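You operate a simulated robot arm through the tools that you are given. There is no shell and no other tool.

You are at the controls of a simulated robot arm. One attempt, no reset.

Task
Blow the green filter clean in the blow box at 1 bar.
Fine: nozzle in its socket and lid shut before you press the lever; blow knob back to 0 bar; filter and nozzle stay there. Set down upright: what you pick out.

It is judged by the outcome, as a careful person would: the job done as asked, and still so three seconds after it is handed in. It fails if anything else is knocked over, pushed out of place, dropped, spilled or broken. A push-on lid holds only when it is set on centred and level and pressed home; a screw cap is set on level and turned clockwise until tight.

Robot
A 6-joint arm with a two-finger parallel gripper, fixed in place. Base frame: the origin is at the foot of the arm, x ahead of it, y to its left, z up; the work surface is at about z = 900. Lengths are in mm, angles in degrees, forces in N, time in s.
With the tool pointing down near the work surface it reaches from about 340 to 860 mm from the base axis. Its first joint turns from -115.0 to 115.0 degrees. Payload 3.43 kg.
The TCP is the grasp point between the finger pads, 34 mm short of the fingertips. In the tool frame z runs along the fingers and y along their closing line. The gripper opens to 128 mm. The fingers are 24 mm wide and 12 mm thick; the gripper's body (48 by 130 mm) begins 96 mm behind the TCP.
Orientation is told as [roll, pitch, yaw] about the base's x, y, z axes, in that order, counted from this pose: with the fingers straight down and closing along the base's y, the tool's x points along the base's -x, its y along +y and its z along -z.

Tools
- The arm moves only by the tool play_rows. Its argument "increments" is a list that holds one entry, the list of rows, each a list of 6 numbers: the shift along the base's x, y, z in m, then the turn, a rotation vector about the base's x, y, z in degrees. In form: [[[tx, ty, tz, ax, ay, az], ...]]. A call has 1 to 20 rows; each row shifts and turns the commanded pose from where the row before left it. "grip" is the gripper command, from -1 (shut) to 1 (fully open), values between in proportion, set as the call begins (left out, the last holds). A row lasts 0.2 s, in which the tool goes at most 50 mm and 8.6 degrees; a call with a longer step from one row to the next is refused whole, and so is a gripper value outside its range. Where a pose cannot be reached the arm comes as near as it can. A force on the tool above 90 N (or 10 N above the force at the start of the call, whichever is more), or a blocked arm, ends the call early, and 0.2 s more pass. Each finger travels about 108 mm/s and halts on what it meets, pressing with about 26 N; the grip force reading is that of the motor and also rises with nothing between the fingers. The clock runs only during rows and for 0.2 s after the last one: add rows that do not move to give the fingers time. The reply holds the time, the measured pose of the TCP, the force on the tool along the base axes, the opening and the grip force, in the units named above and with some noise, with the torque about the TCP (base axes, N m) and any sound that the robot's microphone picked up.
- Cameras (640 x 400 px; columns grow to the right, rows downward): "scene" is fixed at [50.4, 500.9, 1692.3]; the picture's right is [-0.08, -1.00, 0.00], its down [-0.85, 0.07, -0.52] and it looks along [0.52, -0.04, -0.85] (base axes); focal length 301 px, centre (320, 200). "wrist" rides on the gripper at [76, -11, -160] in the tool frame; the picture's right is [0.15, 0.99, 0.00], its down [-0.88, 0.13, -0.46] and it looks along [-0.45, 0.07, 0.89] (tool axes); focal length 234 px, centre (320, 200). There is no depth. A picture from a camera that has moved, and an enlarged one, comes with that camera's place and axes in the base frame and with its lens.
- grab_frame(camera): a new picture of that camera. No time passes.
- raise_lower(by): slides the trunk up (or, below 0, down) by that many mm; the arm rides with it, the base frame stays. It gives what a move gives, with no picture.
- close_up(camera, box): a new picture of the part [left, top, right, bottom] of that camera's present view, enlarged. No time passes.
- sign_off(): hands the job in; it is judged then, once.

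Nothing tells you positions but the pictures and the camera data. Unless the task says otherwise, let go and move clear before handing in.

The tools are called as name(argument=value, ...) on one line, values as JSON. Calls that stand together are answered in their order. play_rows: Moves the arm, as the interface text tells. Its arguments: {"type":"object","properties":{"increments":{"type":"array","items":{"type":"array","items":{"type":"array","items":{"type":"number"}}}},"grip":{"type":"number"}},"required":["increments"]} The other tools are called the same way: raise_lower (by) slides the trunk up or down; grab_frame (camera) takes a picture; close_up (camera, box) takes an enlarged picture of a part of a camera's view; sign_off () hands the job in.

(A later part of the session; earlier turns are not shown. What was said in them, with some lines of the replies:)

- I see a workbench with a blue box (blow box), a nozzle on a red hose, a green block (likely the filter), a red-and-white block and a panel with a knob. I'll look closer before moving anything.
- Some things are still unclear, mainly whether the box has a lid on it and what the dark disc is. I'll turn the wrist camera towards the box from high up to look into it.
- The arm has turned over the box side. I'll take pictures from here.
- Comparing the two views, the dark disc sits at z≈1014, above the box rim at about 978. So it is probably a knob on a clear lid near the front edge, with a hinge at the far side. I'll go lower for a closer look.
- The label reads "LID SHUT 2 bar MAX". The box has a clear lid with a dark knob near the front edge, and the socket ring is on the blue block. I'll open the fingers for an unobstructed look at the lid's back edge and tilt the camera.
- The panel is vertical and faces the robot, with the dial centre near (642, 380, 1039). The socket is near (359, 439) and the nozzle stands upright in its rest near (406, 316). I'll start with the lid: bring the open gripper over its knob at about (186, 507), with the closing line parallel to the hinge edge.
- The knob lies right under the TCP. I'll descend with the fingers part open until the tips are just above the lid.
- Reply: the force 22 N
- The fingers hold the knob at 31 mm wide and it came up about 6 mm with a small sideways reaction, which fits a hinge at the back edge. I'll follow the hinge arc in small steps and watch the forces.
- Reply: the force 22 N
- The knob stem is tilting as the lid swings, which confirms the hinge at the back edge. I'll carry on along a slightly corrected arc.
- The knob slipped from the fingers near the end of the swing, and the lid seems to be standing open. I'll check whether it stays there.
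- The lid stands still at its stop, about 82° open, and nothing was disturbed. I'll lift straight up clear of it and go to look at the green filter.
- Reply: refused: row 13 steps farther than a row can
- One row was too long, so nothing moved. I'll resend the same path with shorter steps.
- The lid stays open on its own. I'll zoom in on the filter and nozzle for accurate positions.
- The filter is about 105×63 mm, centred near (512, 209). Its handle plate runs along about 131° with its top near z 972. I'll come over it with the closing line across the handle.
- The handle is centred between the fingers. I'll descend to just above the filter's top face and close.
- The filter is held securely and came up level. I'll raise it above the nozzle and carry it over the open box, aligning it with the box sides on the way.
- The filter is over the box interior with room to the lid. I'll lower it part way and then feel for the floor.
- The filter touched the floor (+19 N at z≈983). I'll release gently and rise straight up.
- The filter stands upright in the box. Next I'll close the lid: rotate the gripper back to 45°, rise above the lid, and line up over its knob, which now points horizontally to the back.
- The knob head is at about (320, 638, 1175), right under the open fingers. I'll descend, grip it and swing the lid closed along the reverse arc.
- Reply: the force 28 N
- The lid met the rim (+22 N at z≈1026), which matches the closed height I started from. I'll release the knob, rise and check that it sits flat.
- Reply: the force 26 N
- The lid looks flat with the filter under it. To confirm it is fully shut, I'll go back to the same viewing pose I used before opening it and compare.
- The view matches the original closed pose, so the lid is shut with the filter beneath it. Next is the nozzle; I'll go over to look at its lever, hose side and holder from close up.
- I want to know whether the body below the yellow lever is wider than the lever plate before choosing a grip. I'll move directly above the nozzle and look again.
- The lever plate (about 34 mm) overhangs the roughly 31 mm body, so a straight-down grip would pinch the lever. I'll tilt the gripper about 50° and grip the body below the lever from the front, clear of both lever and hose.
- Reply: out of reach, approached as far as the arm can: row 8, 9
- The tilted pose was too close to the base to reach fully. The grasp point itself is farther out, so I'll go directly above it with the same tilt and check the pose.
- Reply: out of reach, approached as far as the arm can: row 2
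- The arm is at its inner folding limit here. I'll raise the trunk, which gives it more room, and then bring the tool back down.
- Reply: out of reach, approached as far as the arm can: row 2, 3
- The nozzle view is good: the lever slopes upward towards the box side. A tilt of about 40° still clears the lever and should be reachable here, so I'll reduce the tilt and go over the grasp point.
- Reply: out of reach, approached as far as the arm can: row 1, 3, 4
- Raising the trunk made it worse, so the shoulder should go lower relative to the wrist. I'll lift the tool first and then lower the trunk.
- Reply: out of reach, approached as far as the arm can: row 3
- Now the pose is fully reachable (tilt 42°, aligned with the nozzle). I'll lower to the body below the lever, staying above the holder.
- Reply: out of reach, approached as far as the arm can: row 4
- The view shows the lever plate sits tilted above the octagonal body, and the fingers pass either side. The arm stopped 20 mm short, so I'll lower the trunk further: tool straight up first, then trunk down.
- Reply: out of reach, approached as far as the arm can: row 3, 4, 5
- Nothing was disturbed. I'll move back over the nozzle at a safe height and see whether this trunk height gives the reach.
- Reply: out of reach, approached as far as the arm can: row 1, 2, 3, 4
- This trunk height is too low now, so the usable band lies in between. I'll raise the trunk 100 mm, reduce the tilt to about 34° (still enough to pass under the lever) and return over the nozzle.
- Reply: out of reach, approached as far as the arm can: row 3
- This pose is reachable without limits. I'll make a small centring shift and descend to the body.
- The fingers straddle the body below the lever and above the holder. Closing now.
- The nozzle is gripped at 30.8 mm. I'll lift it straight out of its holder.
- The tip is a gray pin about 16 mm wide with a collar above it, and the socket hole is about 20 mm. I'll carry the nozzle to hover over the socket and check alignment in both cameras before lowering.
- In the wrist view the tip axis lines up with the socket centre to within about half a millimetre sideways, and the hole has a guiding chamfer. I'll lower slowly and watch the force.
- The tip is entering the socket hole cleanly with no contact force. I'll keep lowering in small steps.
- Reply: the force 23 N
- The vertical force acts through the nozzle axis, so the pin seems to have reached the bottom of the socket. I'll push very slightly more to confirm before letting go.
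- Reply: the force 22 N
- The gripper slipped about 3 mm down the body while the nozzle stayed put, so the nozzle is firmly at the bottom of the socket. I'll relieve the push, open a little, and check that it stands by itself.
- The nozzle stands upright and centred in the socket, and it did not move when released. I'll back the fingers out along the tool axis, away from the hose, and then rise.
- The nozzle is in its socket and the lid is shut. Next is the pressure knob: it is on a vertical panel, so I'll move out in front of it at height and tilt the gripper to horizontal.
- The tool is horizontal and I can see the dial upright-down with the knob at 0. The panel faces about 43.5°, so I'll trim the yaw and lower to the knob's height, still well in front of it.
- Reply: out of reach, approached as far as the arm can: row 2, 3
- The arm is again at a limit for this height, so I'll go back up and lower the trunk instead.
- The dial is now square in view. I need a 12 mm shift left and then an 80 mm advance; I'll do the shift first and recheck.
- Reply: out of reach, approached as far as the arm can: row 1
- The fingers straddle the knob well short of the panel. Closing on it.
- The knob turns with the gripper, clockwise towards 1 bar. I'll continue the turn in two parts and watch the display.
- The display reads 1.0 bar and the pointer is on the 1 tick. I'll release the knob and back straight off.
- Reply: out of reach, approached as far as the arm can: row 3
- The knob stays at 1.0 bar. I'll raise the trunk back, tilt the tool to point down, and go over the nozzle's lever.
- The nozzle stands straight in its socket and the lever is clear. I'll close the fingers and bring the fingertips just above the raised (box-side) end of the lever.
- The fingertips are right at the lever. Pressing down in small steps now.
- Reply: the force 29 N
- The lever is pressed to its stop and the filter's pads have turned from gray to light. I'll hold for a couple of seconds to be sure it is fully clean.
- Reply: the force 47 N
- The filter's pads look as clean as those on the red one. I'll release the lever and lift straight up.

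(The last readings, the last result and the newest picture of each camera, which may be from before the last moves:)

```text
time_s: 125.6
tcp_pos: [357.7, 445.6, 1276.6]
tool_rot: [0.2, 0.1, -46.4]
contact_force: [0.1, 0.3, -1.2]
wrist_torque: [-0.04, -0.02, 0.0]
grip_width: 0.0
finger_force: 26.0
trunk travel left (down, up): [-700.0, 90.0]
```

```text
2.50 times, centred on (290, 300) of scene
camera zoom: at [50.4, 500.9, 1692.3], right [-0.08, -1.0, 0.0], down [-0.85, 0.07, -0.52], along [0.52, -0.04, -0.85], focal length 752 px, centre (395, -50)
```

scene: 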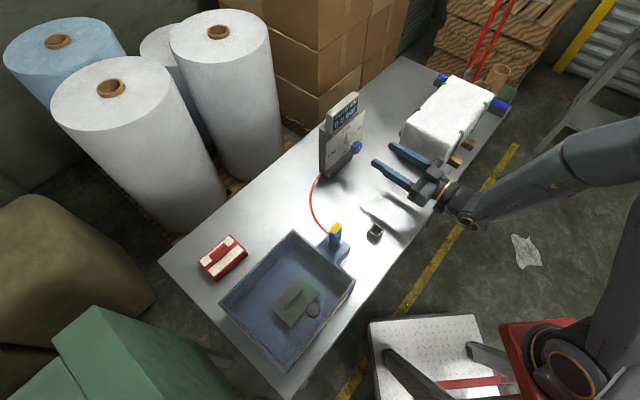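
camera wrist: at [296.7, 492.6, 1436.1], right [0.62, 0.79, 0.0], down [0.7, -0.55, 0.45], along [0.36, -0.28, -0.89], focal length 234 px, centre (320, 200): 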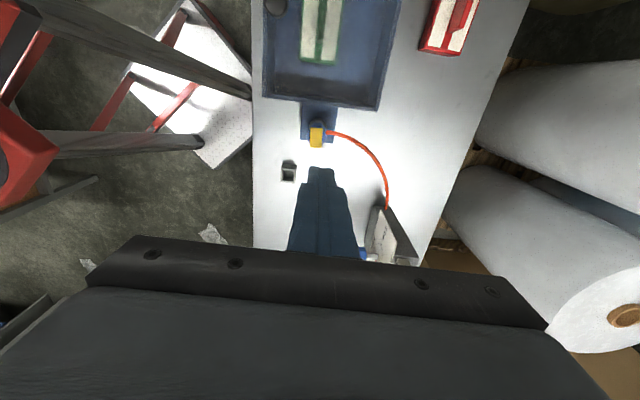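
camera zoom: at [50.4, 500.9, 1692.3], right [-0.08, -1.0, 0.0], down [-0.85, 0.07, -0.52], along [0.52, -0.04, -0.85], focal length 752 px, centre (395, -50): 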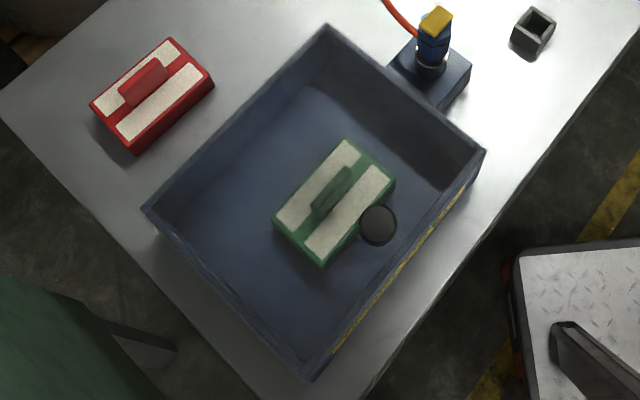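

The lever sprang back, the nozzle is still seated and the filter is clean. Now I'll retrace my path to the knob to turn it back to 0.

play_rows(increments=[[[0.02784, -0.02297, 0.00866, 0, 0, 0], [0.02784, -0.02297, 0.00866, 0, 0, 0], [0.02784, -0.02297, 0.00866, 0, 0, 0], [0.02784, -0.02297, 0.00866, 0, 0, 0], [0.02784, -0.02297, 0.00866, 0, 0, 0], [0.02784, -0.02297, 0.00866, 0, 0, 0], [0.02784, -0.02297, 0.00866, 0, 0, 0], [0, 0, 0, 5.632, -5.935, 0], [0, 0, 0, 5.632, -5.935, 0], [0, 0, 0, 5.632, -5.935, 0], [0, 0, 0, 5.632, -5.935, 0], [0, 0, 0, 5.632, -5.935, 0], [0, 0, 0, 5.632, -5.935, 0], [0, 0, 0, 5.632, -5.935, 0], [0, 0, 0, 5.632, -5.935, 0], [0, 0, 0, 5.632, -5.935, 0], [0, 0, 0, 5.632, -5.935, 0], [0, 0, 0, 5.632, -5.935, 0], [0, 0, 0, 0, 0, 0]]], grip=0.1)

raise_lower(by=-210)

grab_frame(camera="wrist")

close_up(camera="scene", box=[290, 70, 450, 260])

```text
time_s: 129.6
tcp_pos: [551.1, 282.8, 1339.9]
tool_rot: [90.2, -0.1, -46.4]
contact_force: [-0.2, 0.2, 0.3]
wrist_torque: [-0.01, -0.02, -0.01]
grip_width: 70.4
finger_force: 0.2
trunk travel left (down, up): [-700.0, 90.0]
```

```text
time_s: 131.9
tcp_pos: [550.0, 281.9, 1130.1]
tool_rot: [90.0, -0.2, -46.5]
contact_force: [0.5, -0.2, -0.5]
wrist_torque: [0.02, 0.01, 0.0]
grip_width: 70.5
finger_force: 0.0
trunk travel left (down, up): [-490.0, 300.0]
```

```text
taken
camera wrist: at [383.1, 227.2, 1117.0], right [-0.1, 0.11, 0.99], down [0.28, -0.95, 0.13], along [0.96, 0.29, 0.07], focal length 234 px, centre (320, 200)
```

wrist: 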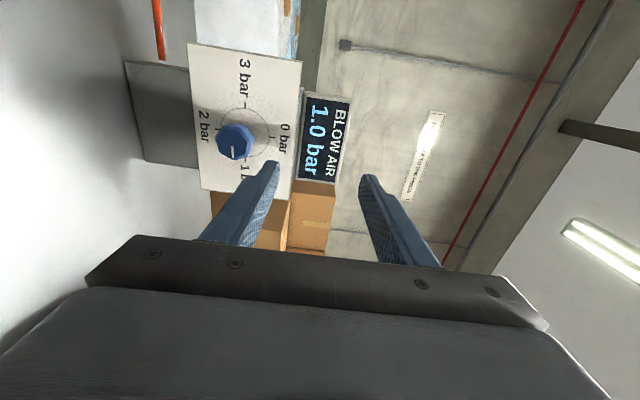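

```text
2.11 times, centred on (370, 165) of scene
camera zoom: at [50.4, 500.9, 1692.3], right [-0.08, -1.0, 0.0], down [-0.85, 0.07, -0.52], along [0.52, -0.04, -0.85], focal length 634 px, centre (215, 274)
```

zoom: 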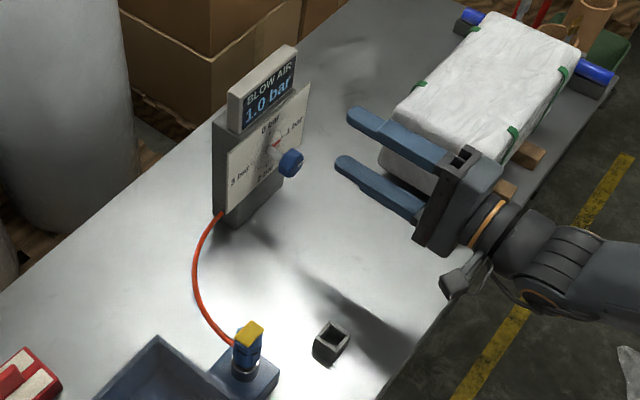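

play_rows(increments=[[[0.0065, 0.0069, -0.0313, 0, 0, 0], [0.0065, 0.0069, -0.0313, 0, 0, 0], [0.0065, 0.0068, -0.0314, 0, 0, 0], [0, 0, 0, 0, 0, 0]]], grip=0.1)

close_up(camera="wrist", box=[220, 80, 420, 220])

```text
time_s: 132.9
tcp_pos: [568.9, 301.2, 1035.3]
tool_rot: [90.2, -0.1, -46.5]
contact_force: [-0.7, -0.2, 0.1]
wrist_torque: [0.01, 0.02, -0.01]
grip_width: 70.4
finger_force: 0.0
trunk travel left (down, up): [-490.0, 300.0]
```

```text
2.86 times, centred on (320, 150) of wrist
camera zoom: at [402.1, 245.9, 1023.3], right [-0.1, 0.11, 0.99], down [0.28, -0.95, 0.13], along [0.96, 0.29, 0.07], focal length 669 px, centre (320, 343)
```

zoom: 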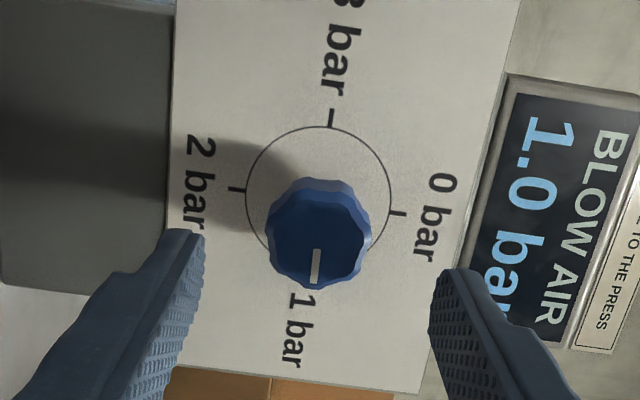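

Aligned as before. Advancing over the knob and gripping it.

play_rows(increments=[[[0.0138, 0.0131, 0, 0, 0, 0], [0.0138, 0.0131, 0, 0, 0, 0], [0.0113, 0.0109, 0, 0, 0, 0], [0, 0, 0, 0, 0, 0]]], grip=0.1)

close_up(camera="wrist", box=[220, 110, 420, 250])

play_rows(increments=[[[0, 0, 0, 0, 0, 0], [0, 0, 0, 0, 0, 0], [0, 0, 0, 0, 0, 0]]], grip=-1)

```text
time_s: 133.9
tcp_pos: [608.8, 338.8, 1035.6]
tool_rot: [90.1, -0.1, -46.4]
contact_force: [0.7, -0.1, -0.5]
wrist_torque: [0.01, 0.01, 0.02]
grip_width: 70.4
finger_force: 0.1
trunk travel left (down, up): [-490.0, 300.0]
```

```text
2.86 times, centred on (320, 180) of wrist
camera zoom: at [441.5, 284.8, 1022.6], right [-0.1, 0.11, 0.99], down [0.28, -0.95, 0.13], along [0.96, 0.29, 0.07], focal length 669 px, centre (320, 257)
```

zoom: 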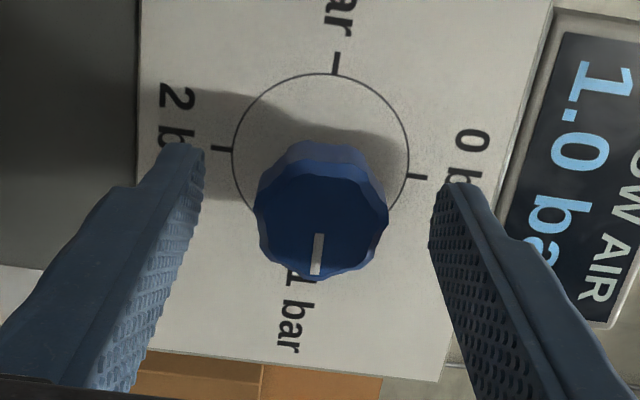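

```text
time_s: 134.7
tcp_pos: [608.5, 339.0, 1034.5]
tool_rot: [90.1, -0.1, -46.5]
contact_force: [1.2, 1.1, -0.4]
wrist_torque: [-0.14, 0.14, -0.09]
grip_width: 37.9
finger_force: 45.0
trunk travel left (down, up): [-490.0, 300.0]
```

play_rows(increments=[[[0, 0, 0, -5.44, -5.16, 0], [0, 0, 0, -5.44, -5.16, 0], [0, 0, 0, -5.44, -5.16, 0], [0, 0, 0, -5.44, -5.16, 0], [0, 0, 0, -5.44, -5.16, 0], [0, 0, 0, -5.44, -5.16, 0], [0, 0, 0, -5.44, -5.16, 0], [0, 0, 0, -5.44, -5.16, 0], [0, 0, 0, -5.44, -5.16, 0], [0, 0, 0, -5.44, -5.16, 0], [0, 0, 0, -5.44, -5.16, 0], [0, 0, 0, -5.44, -5.16, 0], [0, 0, 0, 0, 0, 0]]])

close_up(camera="scene", box=[300, 80, 440, 190])

close_up(camera="wrist", box=[220, 110, 420, 250])

```text
time_s: 137.5
tcp_pos: [608.1, 340.0, 1035.7]
tool_rot: [-61.9, -89.9, 105.8]
contact_force: [-5.1, 15.3, 8.4]
wrist_torque: [0.66, 0.16, 1.31]
grip_width: 38.1
finger_force: 44.9
trunk travel left (down, up): [-490.0, 300.0]
```

```text
3.64 times, centred on (370, 135) of scene
camera zoom: at [50.4, 500.9, 1692.3], right [-0.08, -1.0, 0.0], down [-0.85, 0.07, -0.52], along [0.52, -0.04, -0.85], focal length 1094 px, centre (138, 436)
```

zoom: 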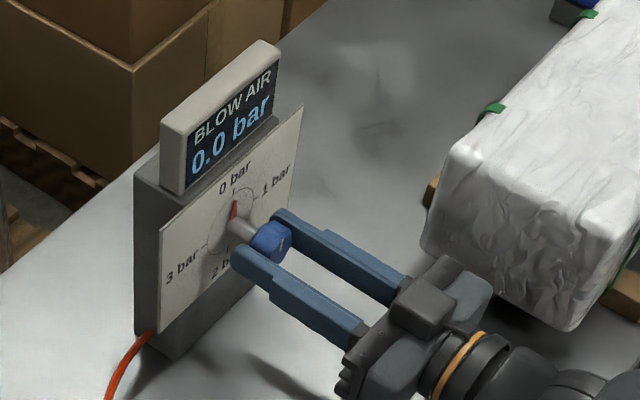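

```text
2.86 times, centred on (320, 180) of wrist
camera zoom: at [501.4, 221.7, 959.1], right [-0.68, 0.71, -0.15], down [-0.42, -0.22, 0.88], along [0.6, 0.67, 0.45], focal length 669 px, centre (320, 257)
```

zoom: 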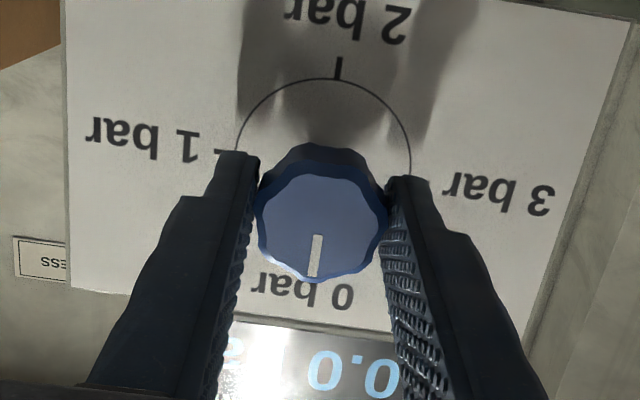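

The display reads 0.0 bar with the pointer on the 0 tick. I'll release, back off and move clear.

play_rows(increments=[[[0, 0, 0, 0, 0, 0], [0, 0, 0, 0, 0, 0], [0, 0, 0, 0, 0, 0]]], grip=0.1)

play_rows(increments=[[[-0.0145, -0.0138, 0, 0, 0, 0], [-0.0218, -0.0207, 0, 0, 0, 0], [-0.0145, -0.0138, 0.01, 0, 0, 0], [0, 0, 0.04, 0, 0, 0], [0, 0, 0.04, 0, 0, 0], [0, 0, 0.04, 0, 0, 0], [0, 0, 0, 0, 0, 0]]])

grab_frame(camera="scene")

close_up(camera="scene", box=[290, 70, 450, 260])

close_up(camera="scene", box=[180, 200, 380, 380])

```text
time_s: 138.3
tcp_pos: [608.8, 338.3, 1034.5]
tool_rot: [-19.8, -89.7, 63.3]
contact_force: [-0.4, -0.1, -0.9]
wrist_torque: [0.0, 0.01, 0.0]
grip_width: 70.3
finger_force: 0.2
trunk travel left (down, up): [-490.0, 300.0]
```

```text
time_s: 139.9
tcp_pos: [558.1, 289.9, 1166.9]
tool_rot: [-12.7, -89.9, 56.4]
contact_force: [0.5, -0.1, -0.1]
wrist_torque: [0.03, -0.01, 0.0]
grip_width: 70.3
finger_force: 0.0
trunk travel left (down, up): [-490.0, 300.0]
```

```text
taken
```

scene: 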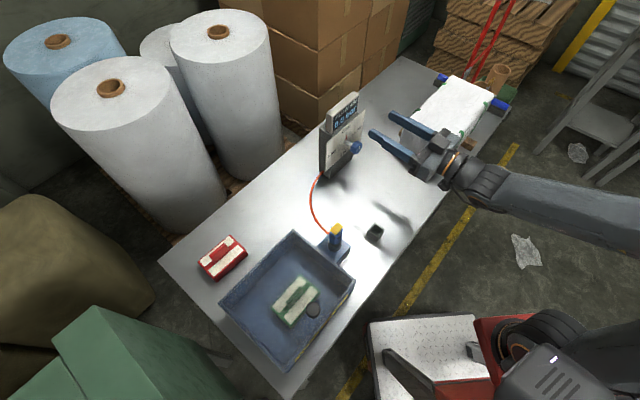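

```text
2.11 times, centred on (370, 165) of scene
camera zoom: at [50.4, 500.9, 1692.3], right [-0.08, -1.0, 0.0], down [-0.85, 0.07, -0.52], along [0.52, -0.04, -0.85], focal length 634 px, centre (215, 274)
```

zoom: 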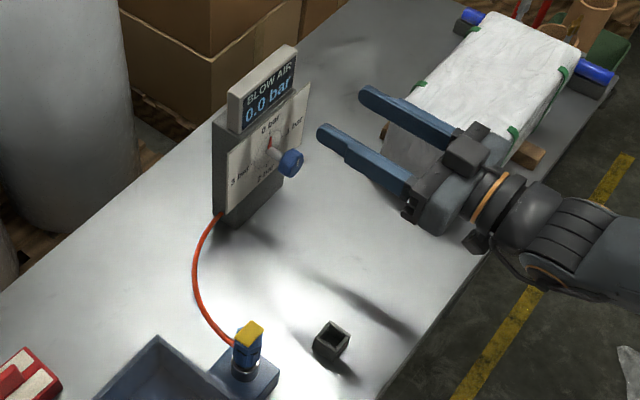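

```text
2.22 times, centred on (280, 290) of scene
camera zoom: at [50.4, 500.9, 1692.3], right [-0.08, -1.0, 0.0], down [-0.85, 0.07, -0.52], along [0.52, -0.04, -0.85], focal length 669 px, centre (409, 0)
```

zoom: 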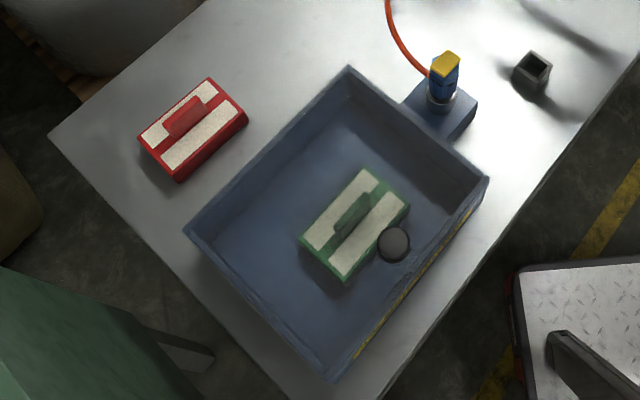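

Everything is in place: 0.0 bar, lid shut over the clean filter, nozzle upright in its socket, red filter and package untouched. I'll rise a little further clear, wait, and take a last look.

play_rows(increments=[[[-0.01, -0.01, 0.03, 0, 0, 0], [-0.01, -0.01, 0.03, 0, 0, 0], [0, 0, 0, 0, 0, 0], [0, 0, 0, 0, 0, 0], [0, 0, 0, 0, 0, 0], [0, 0, 0, 0, 0, 0], [0, 0, 0, 0, 0, 0], [0, 0, 0, 0, 0, 0]]])

grab_frame(camera="scene")

close_up(camera="scene", box=[300, 80, 380, 260])

```text
time_s: 141.7
tcp_pos: [545.3, 272.1, 1220.7]
tool_rot: [-57.1, -89.9, 100.9]
contact_force: [-0.1, 0.0, -0.2]
wrist_torque: [0.01, 0.02, 0.01]
grip_width: 70.5
finger_force: 0.2
out of reach, approached as far as the arm can: row 2
trunk travel left (down, up): [-490.0, 300.0]
```

```text
taken
```

scene: 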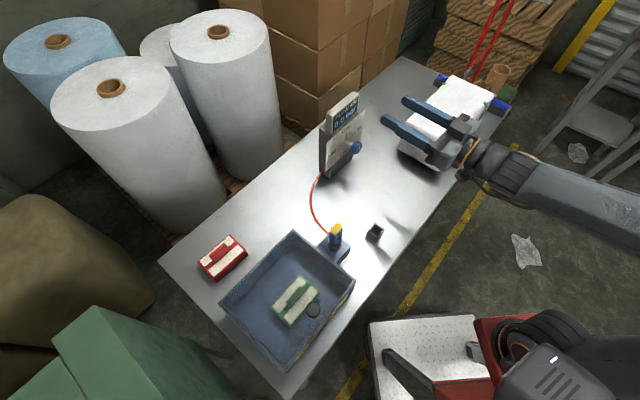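

```text
2.22 times, centred on (340, 170) of scene
camera zoom: at [50.4, 500.9, 1692.3], right [-0.08, -1.0, 0.0], down [-0.85, 0.07, -0.52], along [0.52, -0.04, -0.85], focal length 669 px, centre (276, 267)
```

zoom: 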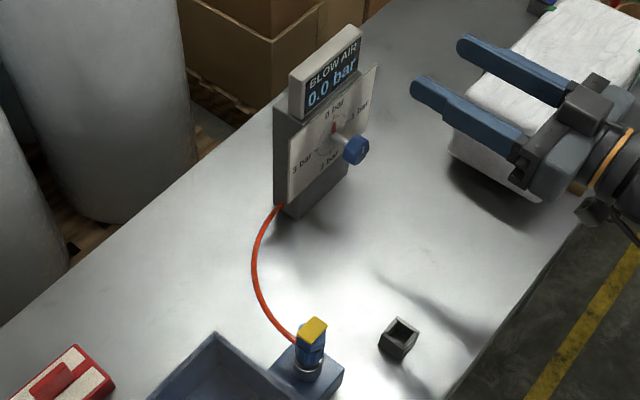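

The scene is steady: the display shows 0.0 bar, the clean green filter is in the closed box, the nozzle is in its socket and the gripper is clear. I'm handing the job in.

sign_off()

```text
The job is handed in.
```

The green filter has been blown clean at 1 bar, and the job is handed in.

- **Filter:** it stands upright in the blow box with the lid shut. Its pads turned from gray to light when I pressed the lever, and they now look like the red filter's pads.
- **Nozzle:** it was in its socket and the lid was shut before I pressed the lever. It stopped with its collar roughly 10 mm above the socket ring. Pressing on it did not move it any further, so I took it as fully seated.
- **Pressure:** I set the knob to 1.0 bar for the blow. It is back at 0, and the display reads 0.0 bar.
- **Lid:** the knob slipped out of the gripper as the lid reached its open stop. The lid stayed open by itself, and I closed it afterwards by its knob.
- **Surroundings:** in the last pictures, everything else looked undisturbed. The gripper is clear of the bench.
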